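You operate a simulated robot arm through the tools that you are given. There is no shell and no other tool. Be economical: measure what you need, move in short steps, check, and stop when the job is done.

You are at the controls of a simulated robot arm. One attempt, no reset.

Task
Dust off the ply panel, then roll red paint over it.
Fine: dust with the white rag, load the roller in its tray, put rag and roller back. The paint is water-based.

The check looks at the end state, three seconds after you hand in, the way a careful person would. Anything else that was tipped, shoved, dropped, spilled or broken makes it a failure.

Robot
A 7-joint arm with a two-finger parallel gripper, fixed in place. Base frame: the origin is at the foot of the arm, x ahead of it, y to its left, z up; the work surface is at about z = 0.9. Units: m, degrees, N and s.
With the tool pointing down near the work surface it reaches from about 0.3 to 0.74 m from the base axis. Its first joint turns from -115.0 to 115.0 degrees. Payload 3.91 kg.
Tool frame: the origin (TCP) lies between the finger pads and is the grasp point; the fingertips stand 0.03 m ahead of it; z points along the fingers, y is the line along which they close. The gripper opens to 0.11 m. The fingers are 0.02 m wide and 0.01 m thick; the gripper's body (0.048 by 0.112 m) begins 0.055 m behind the TCP.
Orientation is that of the tool frame in the base frame, as a unit quaternion [w, x, y, z]. With the fingers straight down and closing along the base's y, the tool's x points along the base's -x, its y along +y and its z along -z.

Tools
- The arm moves only by the tool send_rows. Its arguments are lists of equal length, an entry for each row: "slide": the shift along the base's x, y, z in m, a list of three; "angular": the turn, a rotation vector about the base's x, y, z in rad, a list of three; "jaw": the closure in counts, from 0 (fully open) to 255 (shut). In form: {"slide": [[tx, ty, tz], ...], "angular": [[ax, ay, az], ...], "jaw": [jaw, ...]}. A call has 1 to 8 rows; each row is the pose to reach, as a shift and turn from the pose commanded when the call began. Each row takes 0.2 s and may step no farther than 0.05 m and 8.6 degrees from the row before; otherwise, or with a gripper value out of range, the whole call is refused. A pose out of reach is approached as far as the arm can. The call stops where the force on the tool passes 40 N (or 10 N more than at its start, if that is more) or the arm is blocked; 0.2 s more then pass. Each finger travels about 0.108 m/s and halts on what it meets, pressing with about 38 N; the grip force reading is that of the motor and also rises with nothing between the fingers. The clock runs only during rows and for 0.2 s after the last one: add rows that repeat a pose to give the fingers time. The reply holds the time, the measured pose of the TCP, the force on the tool along the base axes, the opening and the grip force, in the units named above and with some noise.
- Cameras (640 x 400 px; columns grow to the right, rows downward): "scene" is fixed at [0.0498, -0.5005, 1.6719]; the picture's right is [0.69, -0.72, 0.00], its down [-0.47, -0.44, -0.77] and it looks along [0.55, 0.53, -0.64] (base axes); focal length 326 px, centre (320, 200). "wrist" rides on the gripper at [0.072, 0.017, -0.103] in the tool frame; the picture's right is [-0.23, 0.97, 0.00], its down [-0.76, -0.18, -0.62] and it looks along [-0.61, -0.14, 0.78] (tool axes); focal length 222 px, centre (320, 200). There is no depth. A picture from a camera that has moved, and an enlarged one, comes with that camera's place and axes in the base frame and with its lens.
- grab_frame(camera): a new picture of that camera. It takes no simulated time.
- move_column(by): slides the trunk up (or, below 0, down) by that many m; the arm rides with it, the base frame stays. It gives what a move gives, with no picture.
- close_up(camera, box): a new picture of the part [left, top, right, bottom] of that camera's present view, enlarged. It takes no simulated time.
- close_job(): hands the job in; it is judged then, once.

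Work in short steps. Places have to be worked out from the pictures, the camera data and where the tool is seen: move nearer, look again, correct. Check each grasp and each placing, and mend what went wrong. You have 120 turns and 76 pictures in all, those below and enlarged ones among them. Open the gripper and draw the arm clear of the work before you hand the job in, unless the task says otherwise; then end with one line.

The tools are called after ">>>" as a command line: name --argument value ..., lists and objects as JSON in quotes. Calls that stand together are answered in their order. send_rows: Moves the arm, as the interface text tells. Its arguments: {"type":"object","properties":{"slide":{"type":"array","items":{"type":"array","items":{"type":"number"}}},"angular":{"type":"array","items":{"type":"array","items":{"type":"number"}}},"jaw":{"type":"array","items":{"type":"number"}}},"required":["slide","angular","jaw"]} The other tools are called the same way: move_column (by) slides the trunk up or down; grab_frame (camera) takes a picture; close_up (camera, box) takes an enlarged picture of a part of a camera's view; close_job () hands the job in.

At the start:

```text
time_s: 0.0
ee_pos: [0.4918, 0.003, 1.3192]
tool_rot: [0.0, 0.0, 1.0, 0.0]
ft_force: [0.2, -0.3, 0.6]
finger_gap: 0.1103
finger_force: 0.1
trunk travel left (down, up): [-0.9, 0.09]
```

scene: 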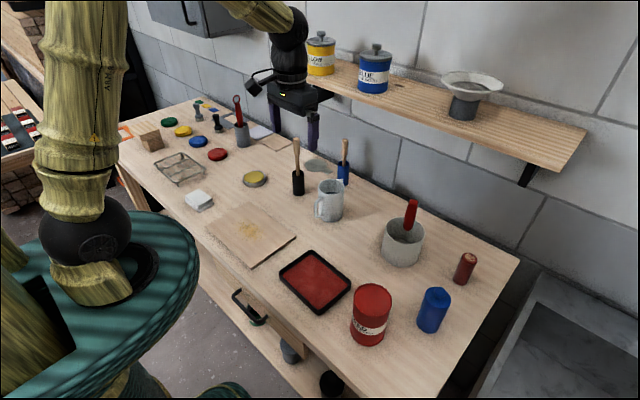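
wrist: 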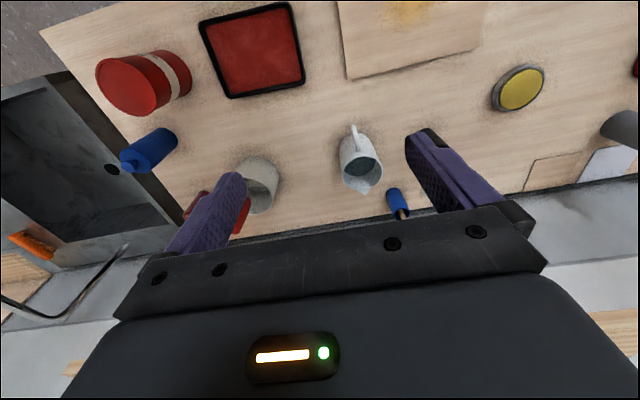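

I start by taking enlarged views of the bench to identify the rag, the roller and its tray, and the panel.

>>> close_up --camera "scene" --box '[110, 80, 310, 205]'

>>> close_up --camera "scene" --box '[180, 160, 340, 260]'

>>> close_up --camera "scene" --box '[260, 190, 500, 340]'

```text
3.20 times, centred on (210, 142) of scene
camera zoom: at [0.0498, -0.5005, 1.6719], right [0.69, -0.72, 0.0], down [-0.47, -0.44, -0.77], along [0.55, 0.53, -0.64], focal length 1042 px, centre (672, 384)
```

zoom: 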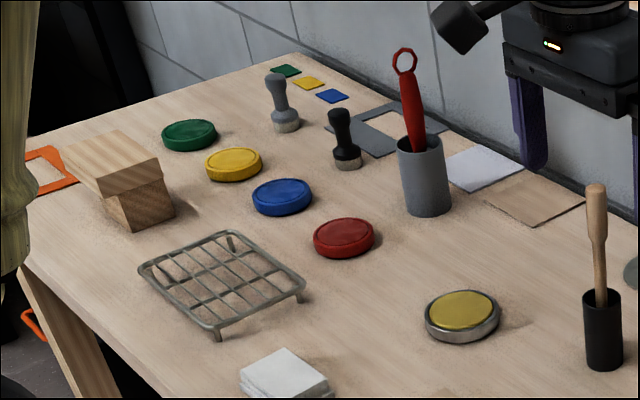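

```text
4.00 times, centred on (260, 210) of scene
camera zoom: at [0.0498, -0.5005, 1.6719], right [0.69, -0.72, 0.0], down [-0.47, -0.44, -0.77], along [0.55, 0.53, -0.64], focal length 1302 px, centre (560, 160)
```

zoom: 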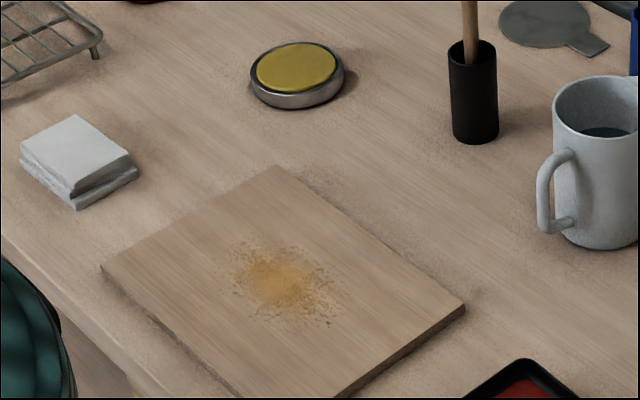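

```text
2.67 times, centred on (380, 265) of scene
camera zoom: at [0.0498, -0.5005, 1.6719], right [0.69, -0.72, 0.0], down [-0.47, -0.44, -0.77], along [0.55, 0.53, -0.64], focal length 868 px, centre (160, 27)
```

zoom: 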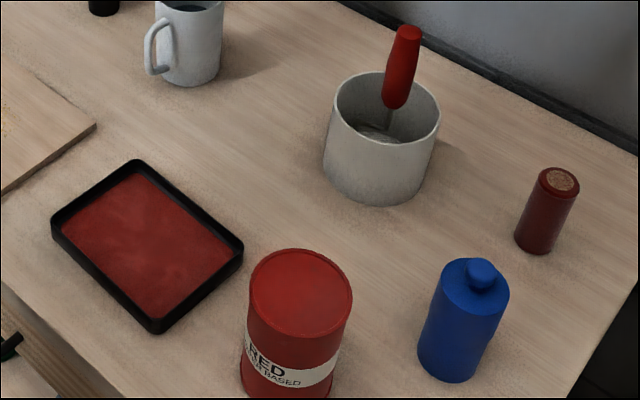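

The red handle in the grey pot and the ringed red handle in the grey cup both need identifying. I enlarge those and the wrist view.

>>> close_up --camera "scene" --box '[370, 190, 450, 270]'

>>> close_up --camera "wrist" --box '[160, 120, 420, 230]'

>>> close_up --camera "scene" --box '[220, 80, 360, 220]'

```text
5.00 times, centred on (410, 230) of scene
camera zoom: at [0.0498, -0.5005, 1.6719], right [0.69, -0.72, 0.0], down [-0.47, -0.44, -0.77], along [0.55, 0.53, -0.64], focal length 1628 px, centre (-130, 50)
```

zoom: 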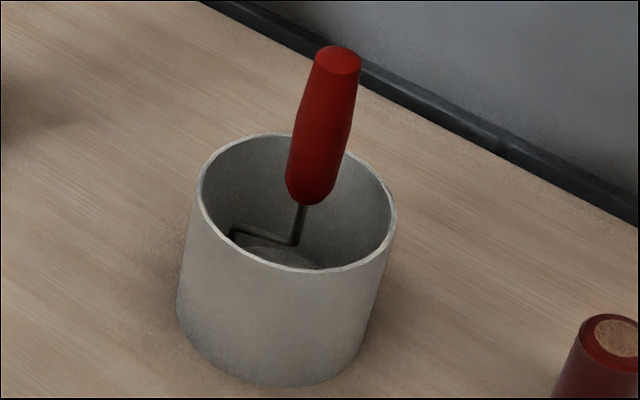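

```text
2.46 times, centred on (290, 175) of wrist
camera zoom: at [0.4195, 0.0201, 1.4226], right [0.23, 0.97, 0.0], down [0.76, -0.18, 0.62], along [0.61, -0.14, -0.78], focal length 547 px, centre (394, 262)
```

zoom: 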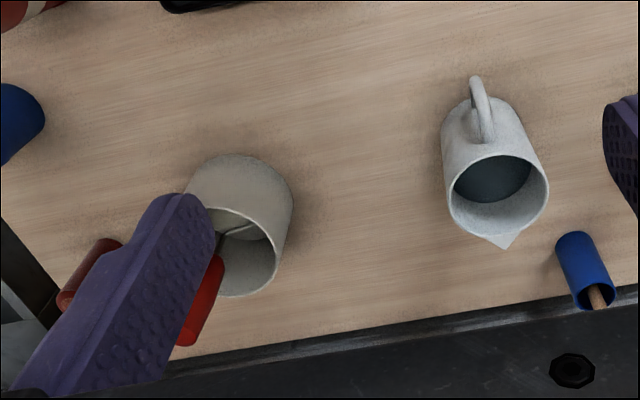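

```text
2.86 times, centred on (290, 150) of scene
camera zoom: at [0.0498, -0.5005, 1.6719], right [0.69, -0.72, 0.0], down [-0.47, -0.44, -0.77], along [0.55, 0.53, -0.64], focal length 930 px, centre (406, 343)
```

zoom: 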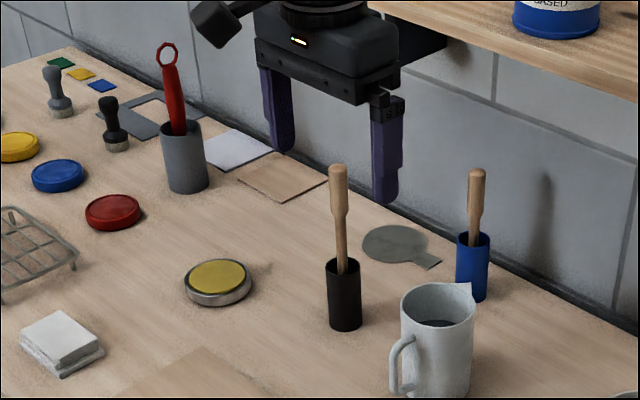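

The roller stands in the grey pot (red handle, wire frame). The rag is the folded white pad near (0.40, 0.44), the panel is centred near (0.43, 0.185), and the tray near (0.435, -0.11). I move over the rag first.

>>> send_rows --slide '[[-0.012, 0.047, -0.012], [-0.025, 0.093, -0.025], [-0.037, 0.14, -0.037], [-0.05, 0.187, -0.05], [-0.062, 0.233, -0.062], [-0.075, 0.28, -0.075], [-0.087, 0.327, -0.087], [-0.1, 0.373, -0.1]]' --angular '[[0, 0, 0], [0, 0, 0], [0, 0, 0], [0, 0, 0], [0, 0, 0], [0, 0, 0], [0, 0, 0], [0, 0, 0]]' --jaw '[0, 0, 0, 0, 0, 0, 0, 0]'

>>> grab_frame --camera "wrist"

```text
refused: row 4 steps farther than a row can; nothing moved
```

```text
67 pictures are left
camera wrist: at [0.4195, 0.0201, 1.4226], right [0.23, 0.97, 0.0], down [0.76, -0.18, 0.62], along [0.61, -0.14, -0.78], focal length 222 px, centre (320, 200)
```

wrist: 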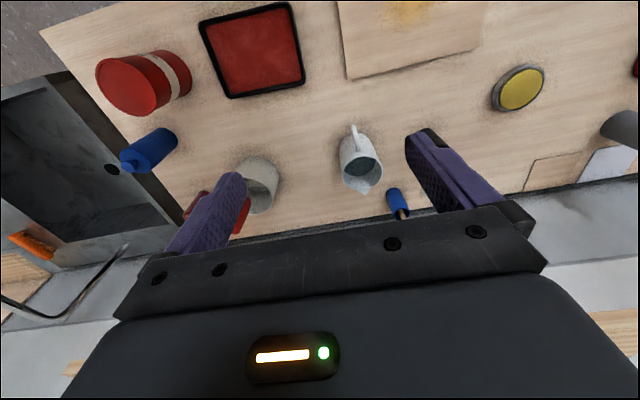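

A step was slightly too long, so I resend with smaller ones.

>>> send_rows --slide '[[-0.012, 0.045, -0.012], [-0.024, 0.09, -0.024], [-0.036, 0.135, -0.036], [-0.048, 0.18, -0.048], [-0.06, 0.225, -0.06], [-0.072, 0.27, -0.072], [-0.084, 0.315, -0.084], [-0.096, 0.36, -0.096]]' --angular '[[0, 0, 0], [0, 0, 0], [0, 0, 0], [0, 0, 0], [0, 0, 0], [0, 0, 0], [0, 0, 0], [0, 0, 0]]' --jaw '[0, 0, 0, 0, 0, 0, 0, 0]'

>>> send_rows --slide '[[0, 0.03, -0.03], [0, 0.055, -0.06], [0, 0.075, -0.1]]' --angular '[[0, 0, 0], [0, 0, 0], [0, 0, 0]]' --jaw '[0, 0, 0]'

>>> grab_frame --camera "wrist"

>>> grab_frame --camera "scene"

```text
time_s: 1.8
ee_pos: [0.396, 0.3648, 1.2242]
tool_rot: [0.0, 0.0, 1.0, -0.001]
ft_force: [0.4, 0.6, 0.2]
finger_gap: 0.11
finger_force: 0.0
trunk travel left (down, up): [-0.9, 0.09]
```

```text
time_s: 2.6
ee_pos: [0.3975, 0.4401, 1.1232]
tool_rot: [0.0, 0.001, 1.0, 0.0]
ft_force: [0.1, 0.1, 0.5]
finger_gap: 0.11
finger_force: 0.1
trunk travel left (down, up): [-0.9, 0.09]
```

```text
66 pictures are left
camera wrist: at [0.3245, 0.4572, 1.2256], right [0.23, 0.97, 0.0], down [0.76, -0.18, 0.62], along [0.61, -0.14, -0.78], focal length 222 px, centre (320, 200)
```

wrist: 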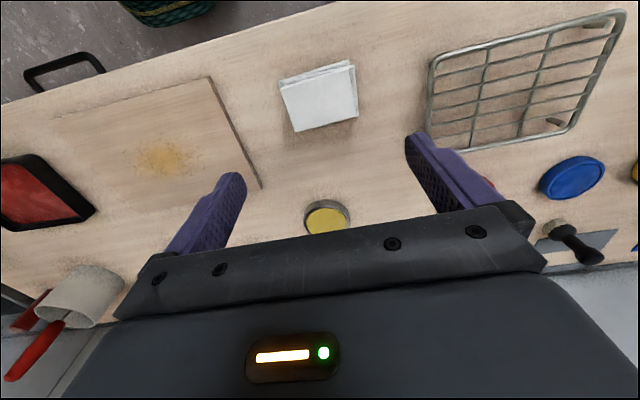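

```text
65 pictures are left
```

scene: 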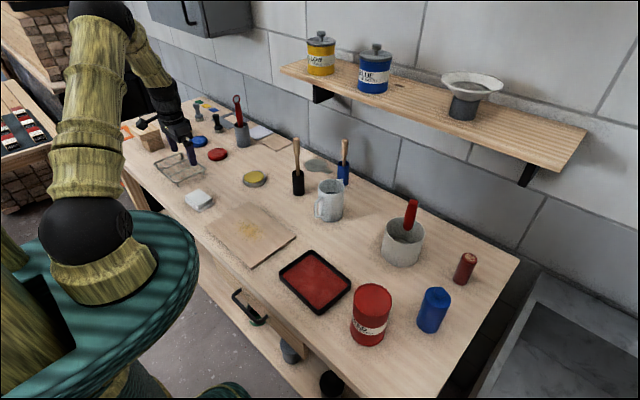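

Both views agree: the rag is at about (0.403, 0.441), 0.06 m along x and 0.087 m along y. I turn the hand 90° so it closes across the short side, descending partway as it turns.

>>> send_rows --slide '[[0, 0, 0], [0, 0, 0], [0, 0, 0], [0, 0, 0], [0.001, 0, -0.01], [0.002, 0, -0.02], [0.003, 0, -0.03], [0.005, 0.001, -0.04]]' --angular '[[0, 0, 0.148], [0, 0, 0.296], [0, 0, 0.444], [0, 0, 0.592], [0, 0, 0.74], [0, 0, 0.888], [0, 0, 1.036], [0, 0, 1.184]]' --jaw '[0, 0, 0, 0, 0, 0, 0, 0]'

>>> send_rows --slide '[[0, 0, -0.02], [0, 0, -0.04], [0, 0, -0.06], [0, 0, -0.06]]' --angular '[[0, 0, 0.129], [0, 0, 0.258], [0, 0, 0.387], [0, 0, 0.387]]' --jaw '[0, 0, 0, 0]'

>>> grab_frame --camera "wrist"

>>> close_up --camera "scene" --box '[140, 100, 300, 240]'

```text
time_s: 4.4
ee_pos: [0.4035, 0.4393, 1.0826]
tool_rot: [0.0, -0.559, 0.829, 0.001]
ft_force: [-1.0, 0.7, 0.1]
finger_gap: 0.1099
finger_force: 0.1
trunk travel left (down, up): [-0.9, 0.09]
```

```text
time_s: 5.4
ee_pos: [0.3999, 0.4391, 1.0234]
tool_rot: [0.0, 0.707, -0.707, 0.001]
ft_force: [-0.1, 0.3, 0.4]
finger_gap: 0.1099
finger_force: 0.0
trunk travel left (down, up): [-0.9, 0.09]
```

```text
64 pictures are left
camera wrist: at [0.3849, 0.3666, 1.1273], right [-0.97, 0.23, 0.0], down [0.18, 0.76, 0.62], along [0.14, 0.61, -0.78], focal length 222 px, centre (320, 200)
```

wrist: 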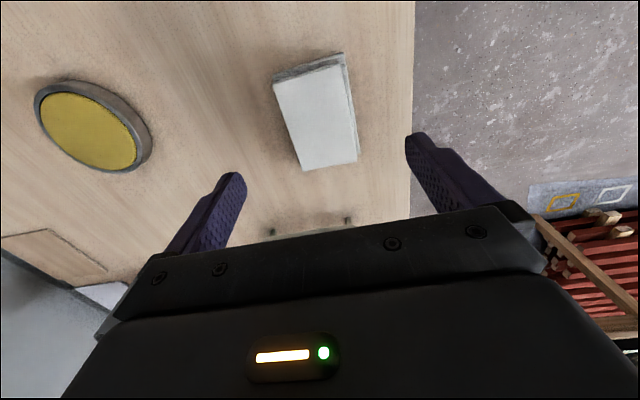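

```text
2.86 times, centred on (220, 170) of scene
camera zoom: at [0.0498, -0.5005, 1.6719], right [0.69, -0.72, 0.0], down [-0.47, -0.44, -0.77], along [0.55, 0.53, -0.64], focal length 930 px, centre (606, 286)
```

zoom: 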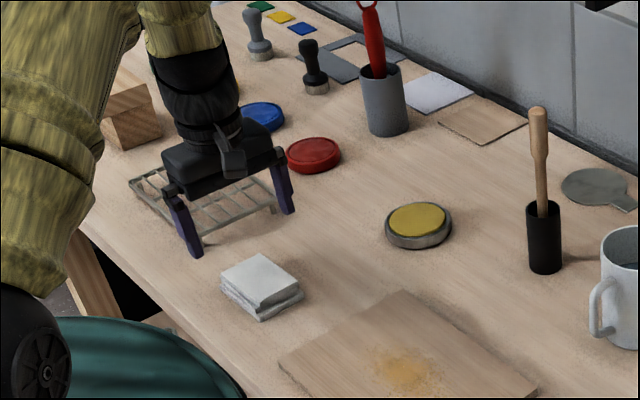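

The rag reads (0.401, 0.439), right under the TCP. I descend to z≈0.938 so the tips stay just above the bench, then close.

>>> send_rows --slide '[[0, 0, -0.035], [0, 0, -0.065], [0, 0, -0.085], [0, 0, -0.085]]' --angular '[[0, 0, 0], [0, 0, 0], [0, 0, 0], [0, 0, 0]]' --jaw '[0, 0, 0, 0]'

>>> close_up --camera "scene" --box '[160, 140, 260, 240]'

```text
time_s: 6.4
ee_pos: [0.3996, 0.439, 0.9379]
tool_rot: [0.0, 0.707, -0.707, 0.0]
ft_force: [-0.5, 0.1, 0.0]
finger_gap: 0.11
finger_force: 0.1
trunk travel left (down, up): [-0.9, 0.09]
```

```text
4.00 times, centred on (210, 190) of scene
camera zoom: at [0.0498, -0.5005, 1.6719], right [0.69, -0.72, 0.0], down [-0.47, -0.44, -0.77], along [0.55, 0.53, -0.64], focal length 1302 px, centre (760, 240)
```

zoom: 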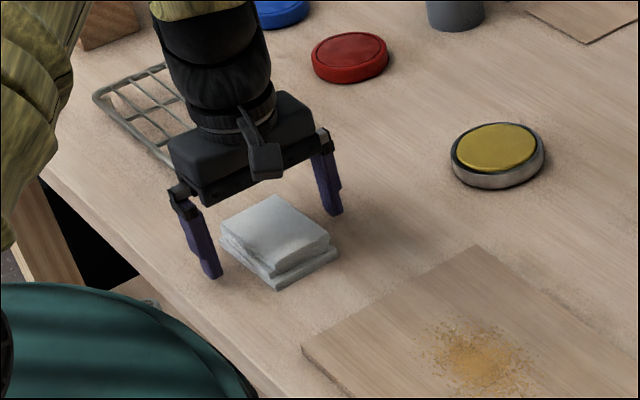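

The fingers straddle the pad. I close, giving time for the grip.

>>> send_rows --slide '[[0, 0, 0], [0, 0, 0], [0, 0, 0], [0, 0, 0]]' --angular '[[0, 0, 0], [0, 0, 0], [0, 0, 0], [0, 0, 0]]' --jaw '[255, 255, 255, 255]'

>>> send_rows --slide '[[0, 0, 0.03], [0, 0, 0.06], [0, 0, 0.06]]' --angular '[[0, 0, 0], [0, 0, 0], [0, 0, 0]]' --jaw '[255, 255, 255]'

>>> close_up --camera "scene" --box '[130, 130, 290, 230]'

>>> grab_frame --camera "wrist"

```text
time_s: 7.4
ee_pos: [0.3987, 0.44, 0.9382]
tool_rot: [0.0, -0.707, 0.707, -0.001]
ft_force: [0.4, -0.1, -0.2]
finger_gap: 0.0639
finger_force: 38.4
trunk travel left (down, up): [-0.9, 0.09]
```

```text
time_s: 8.2
ee_pos: [0.4001, 0.4399, 0.998]
tool_rot: [-0.001, -0.707, 0.707, 0.0]
ft_force: [0.2, 1.2, -1.3]
finger_gap: 0.0638
finger_force: 37.7
trunk travel left (down, up): [-0.9, 0.09]
```

```text
4.00 times, centred on (210, 180) of scene
camera zoom: at [0.0498, -0.5005, 1.6719], right [0.69, -0.72, 0.0], down [-0.47, -0.44, -0.77], along [0.55, 0.53, -0.64], focal length 1302 px, centre (760, 280)
```

zoom: 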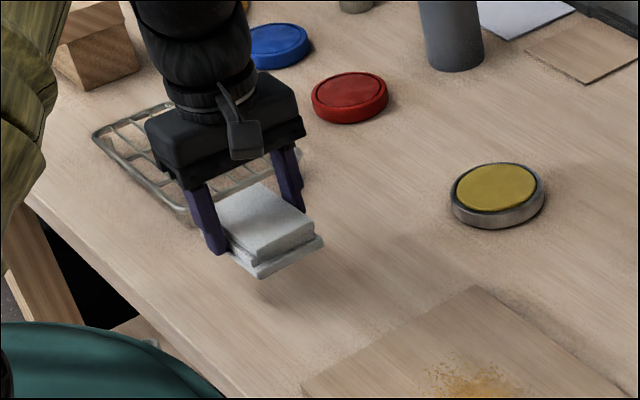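

```text
60 pictures are left
camera wrist: at [0.3826, 0.3673, 1.101], right [-0.97, 0.23, 0.0], down [0.18, 0.76, 0.62], along [0.14, 0.61, -0.78], focal length 222 px, centre (320, 200)
```

wrist: 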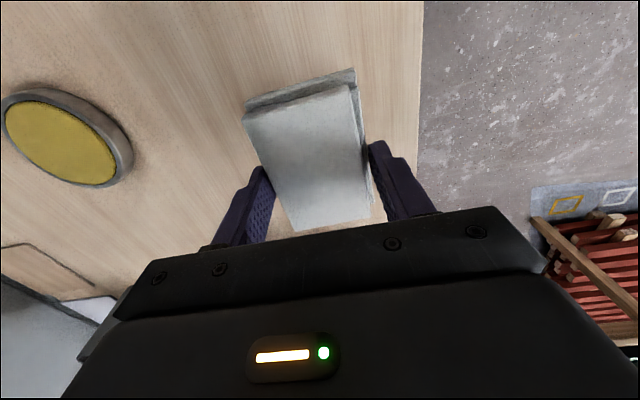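

The rag is held level, with its bottom 0.038 m below the TCP. I carry it above the panel's left part and lower to just above the surface.

>>> send_rows --slide '[[-0.005, -0.04, 0], [-0.01, -0.08, 0], [-0.02, -0.12, 0], [-0.025, -0.16, 0], [-0.03, -0.177, -0.02], [-0.03, -0.177, -0.043], [-0.03, -0.177, -0.043]]' --angular '[[0, 0, 0], [0, 0, 0], [0, 0, 0], [0, 0, 0], [0, 0, 0], [0, 0, 0], [0, 0, 0]]' --jaw '[255, 255, 255, 255, 255, 255, 255]'

>>> close_up --camera "scene" --box '[150, 170, 310, 270]'

```text
time_s: 9.8
ee_pos: [0.3704, 0.2607, 0.9554]
tool_rot: [0.0, -0.707, 0.707, 0.0]
ft_force: [0.6, 0.5, -0.5]
finger_gap: 0.0637
finger_force: 39.1
trunk travel left (down, up): [-0.9, 0.09]
```

```text
4.00 times, centred on (230, 220) of scene
camera zoom: at [0.0498, -0.5005, 1.6719], right [0.69, -0.72, 0.0], down [-0.47, -0.44, -0.77], along [0.55, 0.53, -0.64], focal length 1302 px, centre (680, 120)
```

zoom: 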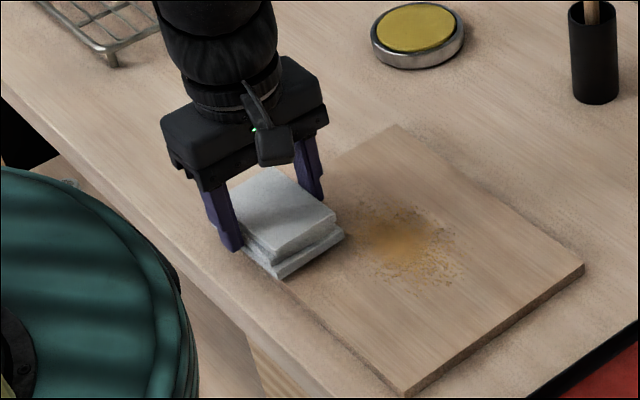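

Rag is about 5 mm over the panel. I lower in small steps and read the force.

>>> send_rows --slide '[[0, 0, -0.002], [0, 0, -0.004], [0, 0, -0.004]]' --angular '[[0, 0, 0], [0, 0, 0], [0, 0, 0]]' --jaw '[255, 255, 255]'

>>> send_rows --slide '[[0, 0, -0.001], [0, 0, -0.002], [0, 0, -0.002]]' --angular '[[0, 0, 0], [0, 0, 0], [0, 0, 0]]' --jaw '[255, 255, 255]'

```text
time_s: 10.6
ee_pos: [0.3696, 0.2622, 0.9509]
tool_rot: [0.001, -0.707, 0.707, 0.0]
ft_force: [-0.2, -0.1, -0.4]
finger_gap: 0.0637
finger_force: 38.0
trunk travel left (down, up): [-0.9, 0.09]
```

```text
time_s: 11.4
ee_pos: [0.3701, 0.2604, 0.9503]
tool_rot: [0.0, 0.707, -0.707, 0.001]
ft_force: [-0.2, 0.1, 8.0]
finger_gap: 0.0636
finger_force: 38.1
trunk travel left (down, up): [-0.9, 0.09]
```

Contact at z≈0.950 with 8 N. I ease half a millimetre and make a first stroke along -y, watching that the panel doesn't slide.

>>> send_rows --slide '[[0, -0.02, 0.0005], [0, -0.05, 0.0005], [0, -0.08, 0.0005], [0, -0.08, 0.0005]]' --angular '[[0, 0, 0], [0, 0, 0], [0, 0, 0], [0, 0, 0]]' --jaw '[255, 255, 255, 255]'

>>> close_up --camera "scene" --box '[150, 170, 310, 270]'

```text
time_s: 12.4
ee_pos: [0.37, 0.1818, 0.9507]
tool_rot: [0.0, -0.707, 0.707, 0.0]
ft_force: [0.1, -0.7, 0.4]
finger_gap: 0.0638
finger_force: 37.9
trunk travel left (down, up): [-0.9, 0.09]
```

```text
4.00 times, centred on (230, 220) of scene
camera zoom: at [0.0498, -0.5005, 1.6719], right [0.69, -0.72, 0.0], down [-0.47, -0.44, -0.77], along [0.55, 0.53, -0.64], focal length 1302 px, centre (680, 120)
```

zoom: 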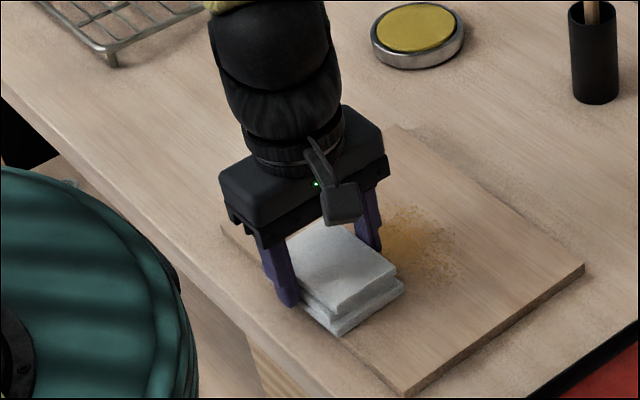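

The panel stayed put, but contact is light. I press slightly more and finish this strip, then sweep back through the dust at x≈0.43.

>>> send_rows --slide '[[0, 0, -0.0005], [0, -0.04, -0.0005], [0, -0.08, -0.0005], [0.03, -0.08, -0.0005], [0.058, -0.08, -0.0005], [0.058, -0.04, -0.0005], [0.058, 0, -0.0005], [0.058, 0, -0.0005]]' --angular '[[0, 0, 0], [0, 0, 0], [0, 0, 0], [0, 0, 0], [0, 0, 0], [0, 0, 0], [0, 0, 0], [0, 0, 0]]' --jaw '[255, 255, 255, 255, 255, 255, 255, 255]'

>>> close_up --camera "scene" --box '[150, 170, 310, 270]'

```text
time_s: 14.2
ee_pos: [0.4265, 0.185, 0.9514]
tool_rot: [0.0, 0.707, -0.707, 0.0]
ft_force: [0.1, -0.2, 0.0]
finger_gap: 0.0635
finger_force: 37.9
trunk travel left (down, up): [-0.9, 0.09]
```

```text
4.00 times, centred on (230, 220) of scene
camera zoom: at [0.0498, -0.5005, 1.6719], right [0.69, -0.72, 0.0], down [-0.47, -0.44, -0.77], along [0.55, 0.53, -0.64], focal length 1302 px, centre (680, 120)
```

zoom: 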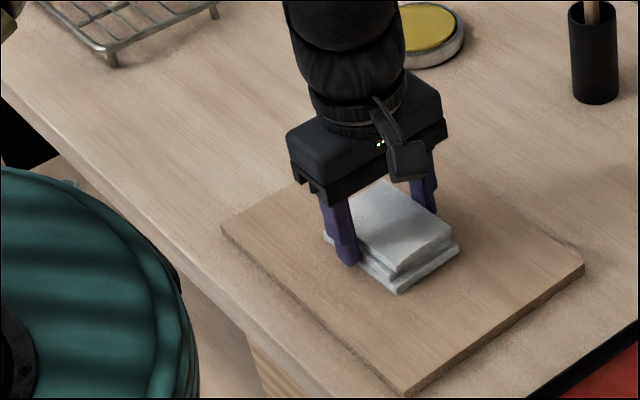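

Force has dropped to zero here, so I lower a little to make contact again and read it.

>>> send_rows --slide '[[0, 0, -0.0008], [0, 0, -0.0015], [0, 0, -0.0015]]' --angular '[[0, 0, 0], [0, 0, 0], [0, 0, 0]]' --jaw '[255, 255, 255]'

```text
time_s: 15.0
ee_pos: [0.4272, 0.1839, 0.9501]
tool_rot: [0.003, -0.707, 0.707, -0.001]
ft_force: [-2.5, 3.9, 20.4]
finger_gap: 0.0639
finger_force: 37.7
trunk travel left (down, up): [-0.9, 0.09]
```

Now 20 N; I back off and sweep the middle strip and the far strip.

>>> send_rows --slide '[[0, 0, 0.0007], [0, 0.04, 0.0007], [0, 0.08, 0.0007], [0.03, 0.08, 0.0007], [0.062, 0.08, 0.0007], [0.062, 0.04, 0.0007], [0.062, 0.0, 0.0007], [0.062, -0.04, 0.0007]]' --angular '[[0, 0, 0], [0, 0, 0], [0, 0, 0], [0, 0, 0], [0, 0, 0], [0, 0, 0], [0, 0, 0], [0, 0, 0]]' --jaw '[255, 255, 255, 255, 255, 255, 255, 255]'

>>> send_rows --slide '[[0, -0.04, 0], [-0.03, -0.04, 0], [-0.06, -0.04, 0], [-0.06, 0, 0], [-0.06, 0.04, 0], [-0.06, 0.08, 0], [-0.03, 0.08, 0.0], [-0.03, 0.04, 0]]' --angular '[[0, 0, 0], [0, 0, 0], [0, 0, 0], [0, 0, 0], [0, 0, 0], [0, 0, 0], [0, 0, 0], [0, 0, 0]]' --jaw '[255, 255, 255, 255, 255, 255, 255, 255]'

>>> close_up --camera "scene" --box '[150, 170, 310, 270]'

```text
time_s: 16.1
ee_pos: [0.4601, 0.2663, 0.9493]
tool_rot: [-0.001, 0.708, -0.707, 0.0]
ft_force: [-5.9, -3.9, 25.2]
finger_gap: 0.0637
finger_force: 38.0
trunk travel left (down, up): [-0.9, 0.09]
stopped in row 5: the force on the tool passed its limit (the readings are from after the stop); the commanded pose is now the measured one
```

```text
time_s: 16.5
ee_pos: [0.4639, 0.2395, 0.9498]
tool_rot: [-0.008, 0.709, -0.705, -0.004]
ft_force: [-3.3, 1.8, 12.4]
finger_gap: 0.0637
finger_force: 37.6
trunk travel left (down, up): [-0.9, 0.09]
stopped in row 2: the force on the tool passed its limit (the readings are from after the stop); the commanded pose is now the measured one
```

```text
4.00 times, centred on (230, 220) of scene
camera zoom: at [0.0498, -0.5005, 1.6719], right [0.69, -0.72, 0.0], down [-0.47, -0.44, -0.77], along [0.55, 0.53, -0.64], focal length 1302 px, centre (680, 120)
```

zoom: 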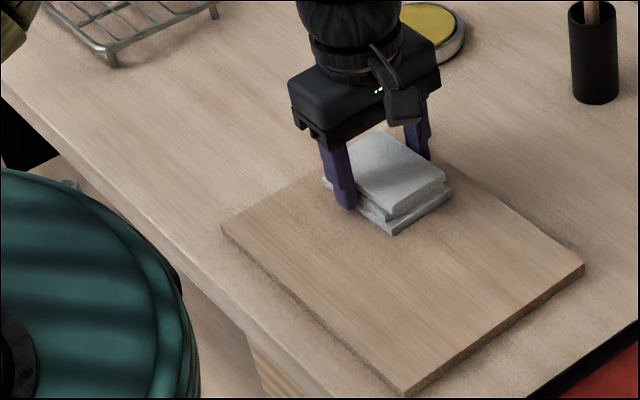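

The dust appears gone and the panel is unmoved, but the press is too hard. I lift 1.5 mm and read.

>>> send_rows --slide '[[0, 0, 0.001], [0, 0, 0.001]]' --angular '[[0, 0, 0], [0, 0, 0]]' --jaw '[255, 255]'

```text
time_s: 17.1
ee_pos: [0.4633, 0.2392, 0.9499]
tool_rot: [-0.006, 0.709, -0.706, -0.004]
ft_force: [-1.1, -0.4, 2.9]
finger_gap: 0.0636
finger_force: 37.9
trunk travel left (down, up): [-0.9, 0.09]
```

Now 3 N. I wipe the far strip lightly.

>>> send_rows --slide '[[0.026, 0.02, 0.0], [0.026, -0.02, 0], [0.026, -0.06, 0], [0.026, -0.1, 0], [0.026, -0.135, 0], [0.0, -0.135, 0], [-0.03, -0.135, 0.0], [-0.03, -0.1, 0]]' --angular '[[0, 0, 0], [0, 0, 0], [0, 0, 0], [0, 0, 0], [0, 0, 0], [0, 0, 0], [0, 0, 0], [0, 0, 0]]' --jaw '[255, 255, 255, 255, 255, 255, 255, 255]'

>>> send_rows --slide '[[0, 0.03, 0], [0, 0.07, 0], [0, 0.11, 0], [0, 0.07, 0.03], [0, 0.04, 0.06]]' --angular '[[0, 0, 0], [0, 0, 0], [0, 0, 0], [0, 0, 0], [0, 0, 0]]' --jaw '[255, 255, 255, 255, 255]'

>>> close_up --camera "scene" --box '[150, 170, 310, 270]'

```text
time_s: 18.9
ee_pos: [0.4309, 0.1396, 0.9491]
tool_rot: [-0.004, 0.708, -0.706, -0.003]
ft_force: [-0.8, -12.3, 25.0]
finger_gap: 0.0637
finger_force: 38.0
trunk travel left (down, up): [-0.9, 0.09]
```

```text
time_s: 20.1
ee_pos: [0.4357, 0.1809, 1.0124]
tool_rot: [-0.006, 0.709, -0.705, -0.003]
ft_force: [0.5, 0.4, 0.2]
finger_gap: 0.0634
finger_force: 38.3
trunk travel left (down, up): [-0.9, 0.09]
```

```text
4.00 times, centred on (230, 220) of scene
camera zoom: at [0.0498, -0.5005, 1.6719], right [0.69, -0.72, 0.0], down [-0.47, -0.44, -0.77], along [0.55, 0.53, -0.64], focal length 1302 px, centre (680, 120)
```

zoom: 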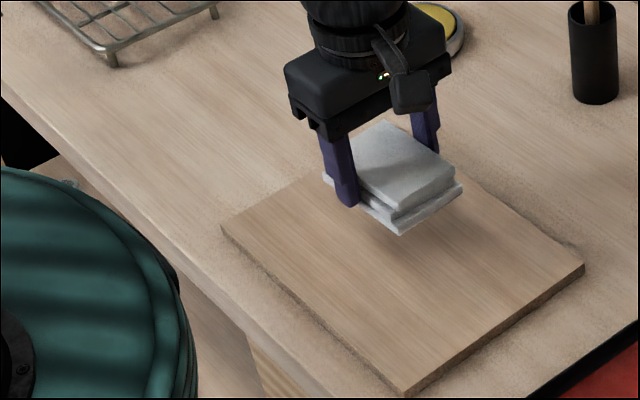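

The panel is clean and in place. I take the rag back to its spot at (0.400, 0.439), correcting the slight tilt.

>>> send_rows --slide '[[-0.005, 0.045, 0], [-0.01, 0.09, 0], [-0.015, 0.135, 0], [-0.02, 0.18, 0], [-0.028, 0.22, 0], [-0.0357, 0.258, 0], [-0.0357, 0.258, -0.04], [-0.0357, 0.258, -0.04]]' --angular '[[-0.0126, 0.0042, -0.0057], [-0.0126, 0.0042, -0.0057], [-0.0126, 0.0042, -0.0057], [-0.0126, 0.0042, -0.0057], [-0.0126, 0.0042, -0.0057], [-0.0126, 0.0042, -0.0057], [-0.0126, 0.0042, -0.0057], [-0.0126, 0.0042, -0.0057]]' --jaw '[255, 255, 255, 255, 255, 255, 255, 255]'

```text
time_s: 21.9
ee_pos: [0.3984, 0.4404, 0.9709]
tool_rot: [0.001, -0.706, 0.708, -0.001]
ft_force: [0.7, -0.7, 1.1]
finger_gap: 0.0636
finger_force: 38.5
trunk travel left (down, up): [-0.9, 0.09]
```

Level and over the original place. I lower to z≈0.939 to feel the bench.

>>> send_rows --slide '[[0, 0, -0.015], [0, 0, -0.028], [0, 0, -0.0315], [0, 0, -0.0315]]' --angular '[[0, 0, 0], [0, 0, 0], [0, 0, 0], [0, 0, 0]]' --jaw '[255, 255, 255, 255]'

```text
time_s: 22.9
ee_pos: [0.3991, 0.4393, 0.9392]
tool_rot: [0.0, -0.707, 0.708, 0.0]
ft_force: [-0.2, -1.2, -1.4]
finger_gap: 0.0639
finger_force: 38.3
trunk travel left (down, up): [-0.9, 0.09]
```

Not touching quite yet; I go 1 mm further, then open slowly-ish and rise.

>>> send_rows --slide '[[0, 0, -0.001], [0, 0, -0.001], [0, 0, -0.001], [0, 0, -0.001], [0, 0, -0.001]]' --angular '[[0, 0, 0], [0, 0, 0], [0, 0, 0], [0, 0, 0], [0, 0, 0]]' --jaw '[255, 80, 40, 0, 0]'

>>> send_rows --slide '[[0, 0, 0.04], [0, 0, 0.08], [0, 0, 0.12], [0, -0.03, 0.15], [0, -0.06, 0.18], [0, -0.1, 0.2]]' --angular '[[0, 0, 0], [0, 0, 0], [0, 0, 0], [0, 0, -0.14], [0, 0, -0.28], [0, 0, -0.42]]' --jaw '[0, 0, 0, 0, 0, 0]'

>>> close_up --camera "scene" --box '[150, 140, 310, 240]'

```text
time_s: 24.1
ee_pos: [0.3991, 0.4393, 0.9376]
tool_rot: [0.001, -0.706, 0.708, -0.001]
ft_force: [1.1, 1.4, -0.5]
finger_gap: 0.1102
finger_force: 0.2
trunk travel left (down, up): [-0.9, 0.09]
```

```text
time_s: 25.5
ee_pos: [0.3985, 0.3371, 1.1377]
tool_rot: [0.001, -0.543, 0.84, 0.0]
ft_force: [0.0, -0.5, -0.7]
finger_gap: 0.1101
finger_force: 0.1
trunk travel left (down, up): [-0.9, 0.09]
```

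```text
4.00 times, centred on (230, 190) of scene
camera zoom: at [0.0498, -0.5005, 1.6719], right [0.69, -0.72, 0.0], down [-0.47, -0.44, -0.77], along [0.55, 0.53, -0.64], focal length 1302 px, centre (680, 240)
```

zoom: 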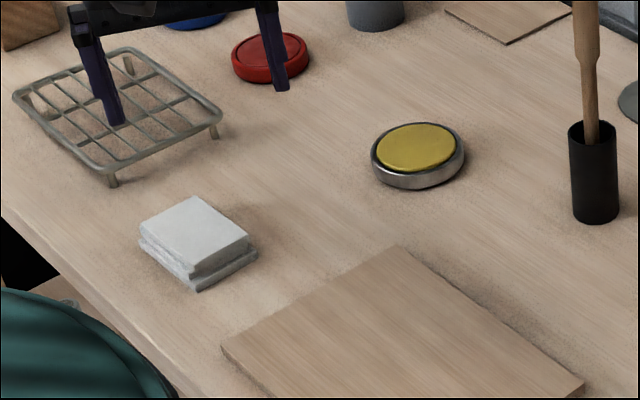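

Rag is back as it was. Now I raise and travel towards the pot with the roller, unwinding the hand yaw, to look from nearer.

>>> send_rows --slide '[[0.0, -0.03, 0.03], [0.0, -0.06, 0.06], [0.0, -0.09, 0.09], [0.01, -0.135, 0.1], [0.02, -0.18, 0.1], [0.03, -0.225, 0.1], [0.04, -0.27, 0.1], [0.05, -0.315, 0.1]]' --angular '[[0, 0, -0.144], [0, 0, -0.288], [0, 0, -0.432], [0, 0, -0.576], [0, 0, -0.72], [0, 0, -0.864], [0, 0, -1.008], [0, 0, -1.151]]' --jaw '[0, 0, 0, 0, 0, 0, 0, 0]'

>>> send_rows --slide '[[0.01, -0.045, 0], [0.025, -0.09, 0], [0.045, -0.13, 0.0], [0.065, -0.17, 0.0], [0.085, -0.21, 0.0], [0.085, -0.21, 0.0]]' --angular '[[0, 0, 0], [0, 0, 0], [0, 0, 0], [0, 0, 0], [0, 0, 0], [0, 0, 0]]' --jaw '[0, 0, 0, 0, 0, 0]'

>>> grab_frame --camera "wrist"

```text
time_s: 27.3
ee_pos: [0.4473, 0.0214, 1.2362]
tool_rot: [0.0, 0.002, 1.0, 0.001]
ft_force: [0.3, 0.4, -0.3]
finger_gap: 0.1101
finger_force: 0.1
trunk travel left (down, up): [-0.9, 0.09]
```

```text
time_s: 28.7
ee_pos: [0.5335, -0.1884, 1.2382]
tool_rot: [0.0, 0.0, 1.0, 0.0]
ft_force: [-0.3, 0.7, 0.2]
finger_gap: 0.11
finger_force: 0.1
trunk travel left (down, up): [-0.9, 0.09]
```

```text
53 pictures are left
camera wrist: at [0.4617, -0.1713, 1.342], right [0.23, 0.97, 0.0], down [0.76, -0.18, 0.62], along [0.61, -0.14, -0.78], focal length 222 px, centre (320, 200)
```

wrist: 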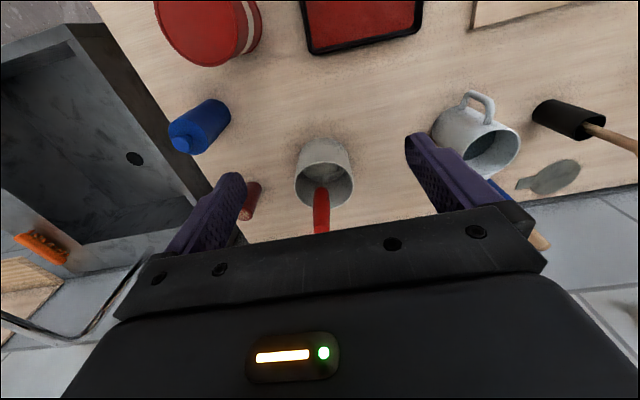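

The pot and red handle lie between the fingers in this view. I enlarge for detail.

>>> close_up --camera "wrist" --box '[270, 130, 400, 240]'

>>> close_up --camera "scene" --box '[370, 180, 450, 280]'

```text
3.64 times, centred on (335, 185) of wrist
camera zoom: at [0.4617, -0.1713, 1.342], right [0.23, 0.97, 0.0], down [0.76, -0.18, 0.62], along [0.61, -0.14, -0.78], focal length 808 px, centre (266, 254)
```

zoom: 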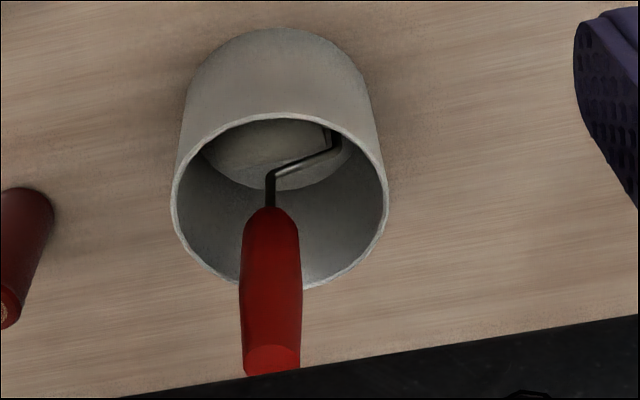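

```text
4.00 times, centred on (410, 230) of scene
camera zoom: at [0.0498, -0.5005, 1.6719], right [0.69, -0.72, 0.0], down [-0.47, -0.44, -0.77], along [0.55, 0.53, -0.64], focal length 1302 px, centre (-40, 80)
```

zoom: 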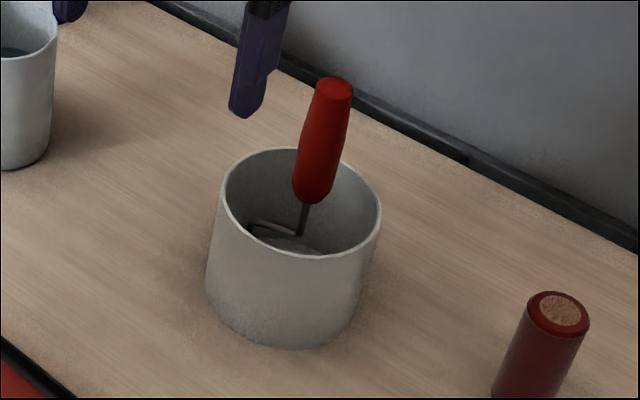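

Triangulated from the two views, the handle stands upright at (0.698, -0.223) from z≈1.003 to 1.111. The pot rim is at z≈1.0, centred at (0.697, -0.218), and the sleeve axis runs along y. I turn the hand 90° so it closes along x, the rolling direction, which gives a stiff hold.

>>> send_rows --slide '[[0, 0, 0], [0, 0, 0], [0, 0, 0], [0, 0, 0], [0, 0, 0], [0, 0, 0], [0, 0, 0], [0, 0, 0]]' --angular '[[0, 0, 0.148], [0, 0, 0.296], [0, 0, 0.444], [0, 0, 0.592], [0, 0, 0.74], [0, 0, 0.888], [0, 0, 1.036], [0, 0, 1.184]]' --jaw '[0, 0, 0, 0, 0, 0, 0, 0]'

>>> send_rows --slide '[[0.0, 0, 0], [0.0, 0, 0], [0.0, 0, 0], [0.045, -0.005, 0], [0.09, -0.015, 0], [0.13, -0.025, 0], [0.163, -0.035, 0], [0.163, -0.035, 0]]' --angular '[[0, 0, 0.129], [0, 0, 0.258], [0, 0, 0.387], [0, 0, 0.387], [0, 0, 0.387], [0, 0, 0.387], [0, 0, 0.387], [0, 0, 0.387]]' --jaw '[0, 0, 0, 0, 0, 0, 0, 0]'

>>> grab_frame --camera "wrist"

>>> grab_frame --camera "scene"

```text
time_s: 30.5
ee_pos: [0.5336, -0.1869, 1.237]
tool_rot: [0.0, -0.559, 0.829, 0.001]
ft_force: [1.0, 0.4, -0.3]
finger_gap: 0.1099
finger_force: 0.1
trunk travel left (down, up): [-0.9, 0.09]
```

```text
time_s: 32.3
ee_pos: [0.6876, -0.2175, 1.2365]
tool_rot: [0.003, 0.709, -0.705, -0.007]
ft_force: [-33.1, 10.1, 2.2]
finger_gap: 0.0938
finger_force: 0.0
trunk travel left (down, up): [-0.9, 0.09]
stopped in row 8: the force on the tool passed its limit (the readings are from after the stop); the commanded pose is now the measured one
```

```text
50 pictures are left
camera wrist: at [0.6726, -0.2906, 1.3401], right [-0.97, 0.22, 0.01], down [0.18, 0.76, 0.62], along [0.13, 0.61, -0.78], focal length 222 px, centre (320, 200)
```

wrist: 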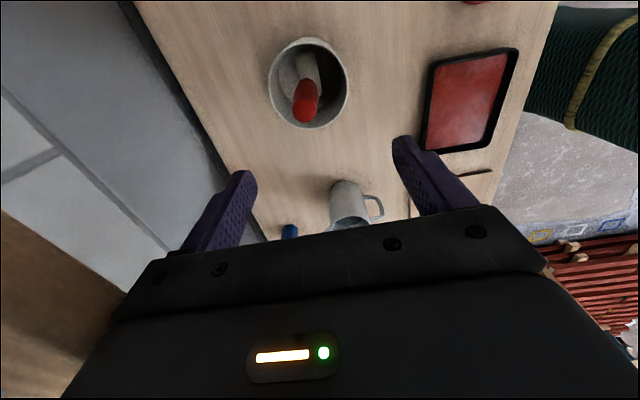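

```text
49 pictures are left
```

scene: 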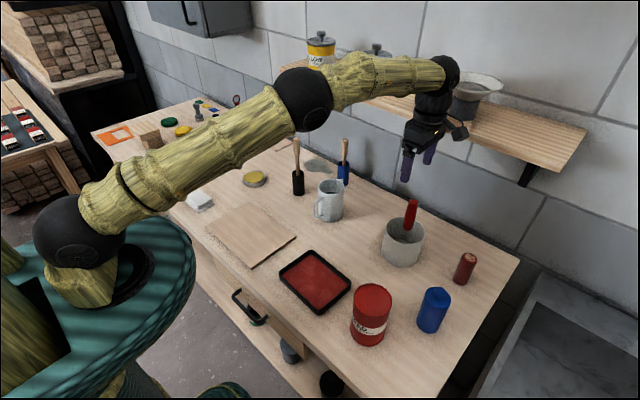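

The outer finger brushed the shelf's front edge (x≈0.745 at this height), so closing along x won't fit here. Nothing looks disturbed. I back off the shelf straight away and level the tool.

>>> send_rows --slide '[[-0.03, 0, 0], [-0.07, 0, 0], [-0.11, 0, 0], [-0.15, 0.0, 0], [-0.15, 0, 0]]' --angular '[[0, 0, 0], [-0.006, -0.014, -0.006], [-0.006, -0.014, -0.006], [-0.006, -0.014, -0.006], [-0.006, -0.014, -0.006]]' --jaw '[0, 0, 0, 0, 0]'

>>> close_up --camera "scene" --box '[280, 20, 600, 220]'

```text
time_s: 33.5
ee_pos: [0.5442, -0.2205, 1.2316]
tool_rot: [0.0, -0.707, 0.708, 0.0]
ft_force: [0.0, 0.1, -0.4]
finger_gap: 0.1101
finger_force: 0.1
trunk travel left (down, up): [-0.9, 0.09]
```

```text
2.00 times, centred on (440, 120) of scene
camera zoom: at [0.0498, -0.5005, 1.6719], right [0.69, -0.72, 0.0], down [-0.47, -0.44, -0.77], along [0.55, 0.53, -0.64], focal length 651 px, centre (80, 360)
```

zoom: 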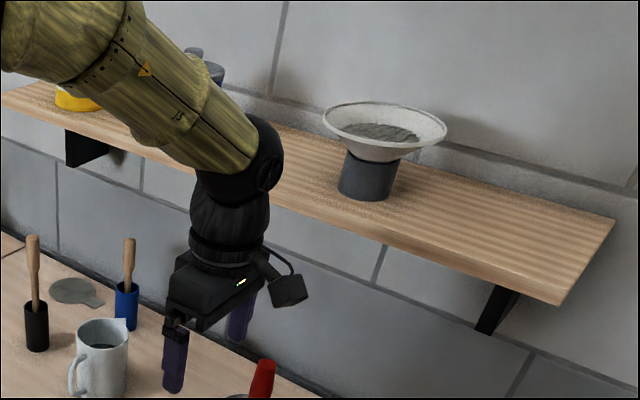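

The shelf items are untouched. I'll go in closing along y with the tool tilted about 29° (hand leaning back toward the base), which keeps the wrist well clear of the shelf. I unwind the yaw, tilt and look.

>>> send_rows --slide '[[0, 0, 0], [0, 0, 0], [0, 0, 0], [0, 0, 0], [0, 0, 0], [0, 0, 0], [0, 0, 0], [0, 0, 0]]' --angular '[[0, 0, -0.148], [0, 0, -0.296], [0, 0, -0.444], [0, 0, -0.592], [0, 0, -0.74], [0, 0, -0.888], [0, 0, -1.036], [0, 0, -1.184]]' --jaw '[0, 0, 0, 0, 0, 0, 0, 0]'

>>> send_rows --slide '[[0, 0, 0], [0, 0, 0], [0, 0, 0]]' --angular '[[0, 0, -0.129], [0, 0, -0.258], [0, 0, -0.387]]' --jaw '[0, 0, 0]'

>>> send_rows --slide '[[0.0, 0, 0], [0, 0, 0], [0, 0, 0], [0, 0, 0], [0.04, -0.001, -0.02], [0.08, -0.002, -0.05], [0.08, -0.002, -0.05]]' --angular '[[0, -0.125, 0], [0, -0.25, 0], [0, -0.375, 0], [0, -0.5, 0], [0, -0.5, 0], [0, -0.5, 0], [0, -0.5, 0]]' --jaw '[0, 0, 0, 0, 0, 0, 0]'

>>> grab_frame --camera "wrist"

>>> grab_frame --camera "scene"

```text
time_s: 35.3
ee_pos: [0.5448, -0.2177, 1.2336]
tool_rot: [-0.001, -0.19, 0.982, -0.002]
ft_force: [-0.2, 0.1, 0.5]
finger_gap: 0.11
finger_force: 0.1
trunk travel left (down, up): [-0.9, 0.09]
```

```text
time_s: 36.1
ee_pos: [0.5456, -0.2188, 1.2325]
tool_rot: [0.0, 0.001, 1.0, -0.001]
ft_force: [-0.3, 0.1, -0.2]
finger_gap: 0.11
finger_force: 0.1
trunk travel left (down, up): [-0.9, 0.09]
```

```text
time_s: 37.7
ee_pos: [0.6248, -0.2201, 1.1829]
tool_rot: [0.248, 0.001, 0.969, -0.001]
ft_force: [0.3, -0.5, 0.3]
finger_gap: 0.1098
finger_force: 0.2
trunk travel left (down, up): [-0.9, 0.09]
```

```text
47 pictures are left
camera wrist: at [0.5119, -0.2037, 1.239], right [0.2, 0.97, 0.11], down [0.37, -0.18, 0.91], along [0.91, -0.14, -0.39], focal length 222 px, centre (320, 200)
```

wrist: 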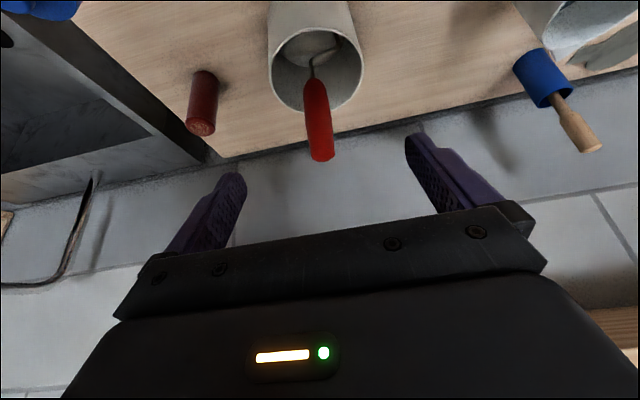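

```text
46 pictures are left
```

scene: 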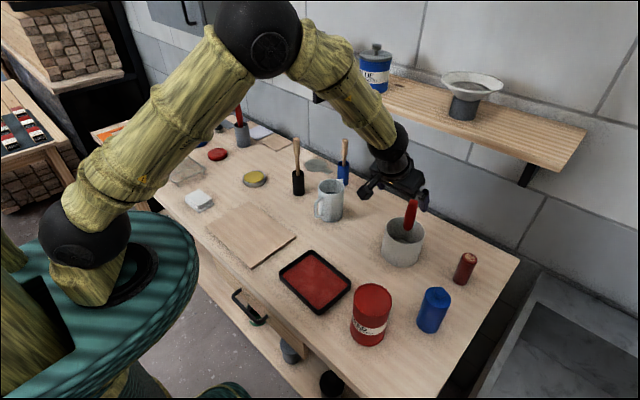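

The handle matches my coordinates in this view. I advance along the tool axis to (0.698, -0.223, 1.07).

>>> send_rows --slide '[[0.022, -0.001, -0.035], [0.045, -0.002, -0.07], [0.062, -0.003, -0.098], [0.0725, -0.003, -0.113], [0.0725, -0.003, -0.113]]' --angular '[[0, 0, 0], [0, 0, 0], [0, 0, 0], [0, 0, 0], [0, 0, 0]]' --jaw '[0, 0, 0, 0, 0]'

>>> grab_frame --camera "wrist"

>>> close_up --camera "scene" --box '[350, 140, 470, 280]'

```text
time_s: 38.9
ee_pos: [0.6955, -0.2252, 1.0707]
tool_rot: [0.247, 0.002, 0.969, -0.001]
ft_force: [0.4, -0.6, 0.4]
finger_gap: 0.11
finger_force: 0.1
trunk travel left (down, up): [-0.9, 0.09]
```

```text
45 pictures are left
camera wrist: at [0.5833, -0.2084, 1.127], right [0.2, 0.97, 0.11], down [0.37, -0.18, 0.91], along [0.91, -0.14, -0.4], focal length 222 px, centre (320, 200)
```

wrist: 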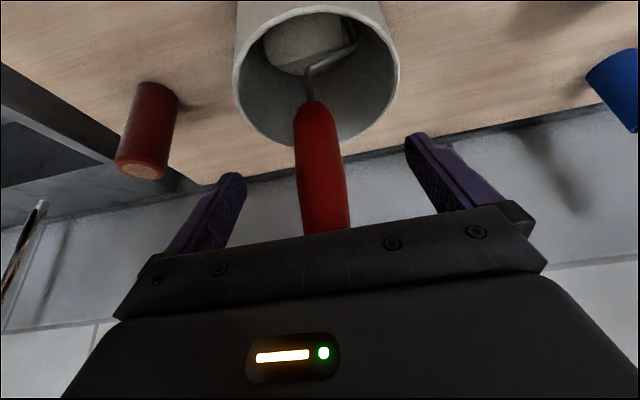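

```text
2.86 times, centred on (410, 210) of scene
camera zoom: at [0.0498, -0.5005, 1.6719], right [0.69, -0.72, 0.0], down [-0.47, -0.44, -0.77], along [0.55, 0.53, -0.64], focal length 930 px, centre (63, 171)
```

zoom: 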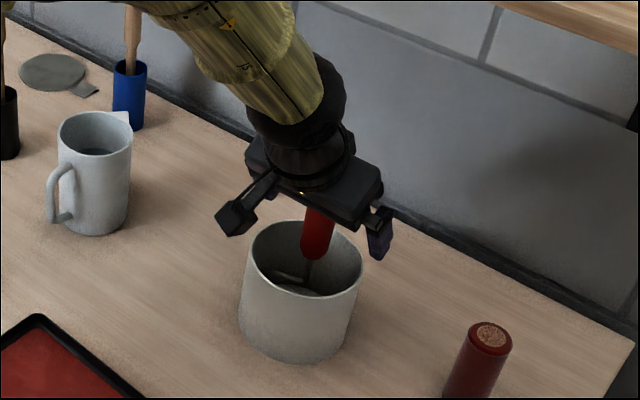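

The handle is centred between the fingers. I close on it.

>>> send_rows --slide '[[0, 0.001, 0], [0, 0.001, 0], [0, 0.001, 0], [0, 0.001, 0], [0, 0.001, 0]]' --angular '[[0, 0, 0], [0, 0, 0], [0, 0, 0], [0, 0, 0], [0, 0, 0]]' --jaw '[120, 180, 255, 255, 255]'

>>> close_up --camera "wrist" --box '[200, 0, 440, 150]'

```text
time_s: 40.1
ee_pos: [0.6952, -0.2244, 1.0707]
tool_rot: [0.246, 0.002, 0.969, -0.001]
ft_force: [0.1, -0.3, 1.7]
finger_gap: 0.0288
finger_force: 37.8
trunk travel left (down, up): [-0.9, 0.09]
```

```text
2.67 times, centred on (320, 75) of wrist
camera zoom: at [0.5837, -0.2072, 1.1266], right [0.2, 0.97, 0.11], down [0.37, -0.18, 0.91], along [0.91, -0.14, -0.4], focal length 592 px, centre (320, 533)
```

zoom: 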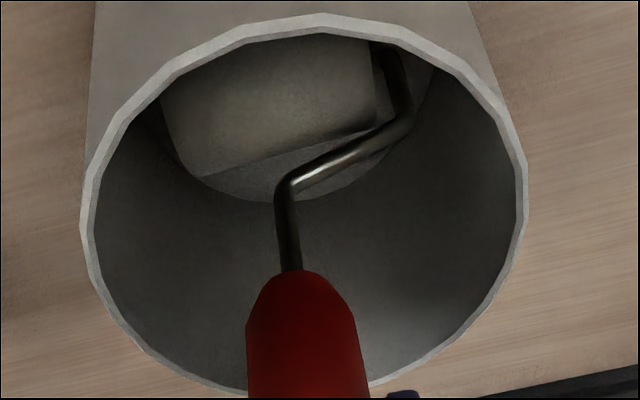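

Handle gripped (0.0288 m). I lift straight up out of the pot.

>>> send_rows --slide '[[0, 0, 0.01], [0, 0, 0.025], [0, 0, 0.05], [0, 0, 0.08], [0, 0, 0.11], [0, 0, 0.13], [0, 0, 0.13]]' --angular '[[0, 0, 0], [0, 0, 0], [0, 0, 0], [0, 0, 0], [0, 0, 0], [0, 0, 0], [0, 0, 0]]' --jaw '[255, 255, 255, 255, 255, 255, 255]'

>>> grab_frame --camera "wrist"

>>> close_up --camera "scene" --box '[340, 120, 480, 280]'

```text
time_s: 41.7
ee_pos: [0.6975, -0.2258, 1.2004]
tool_rot: [0.247, 0.001, 0.969, -0.001]
ft_force: [-0.3, -0.5, -1.1]
finger_gap: 0.0287
finger_force: 37.4
trunk travel left (down, up): [-0.9, 0.09]
```

```text
42 pictures are left
camera wrist: at [0.5854, -0.2084, 1.2568], right [0.2, 0.97, 0.11], down [0.37, -0.18, 0.91], along [0.91, -0.14, -0.4], focal length 222 px, centre (320, 200)
```

wrist: 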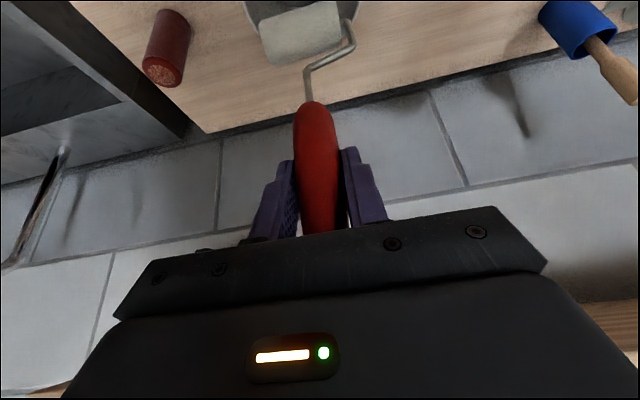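

```text
2.50 times, centred on (410, 200) of scene
camera zoom: at [0.0498, -0.5005, 1.6719], right [0.69, -0.72, 0.0], down [-0.47, -0.44, -0.77], along [0.55, 0.53, -0.64], focal length 814 px, centre (95, 200)
```

zoom: 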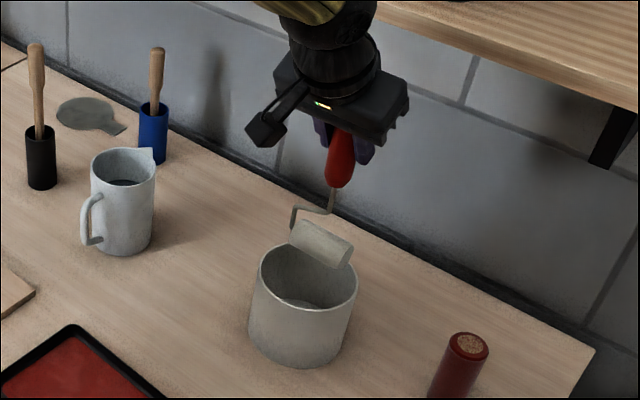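

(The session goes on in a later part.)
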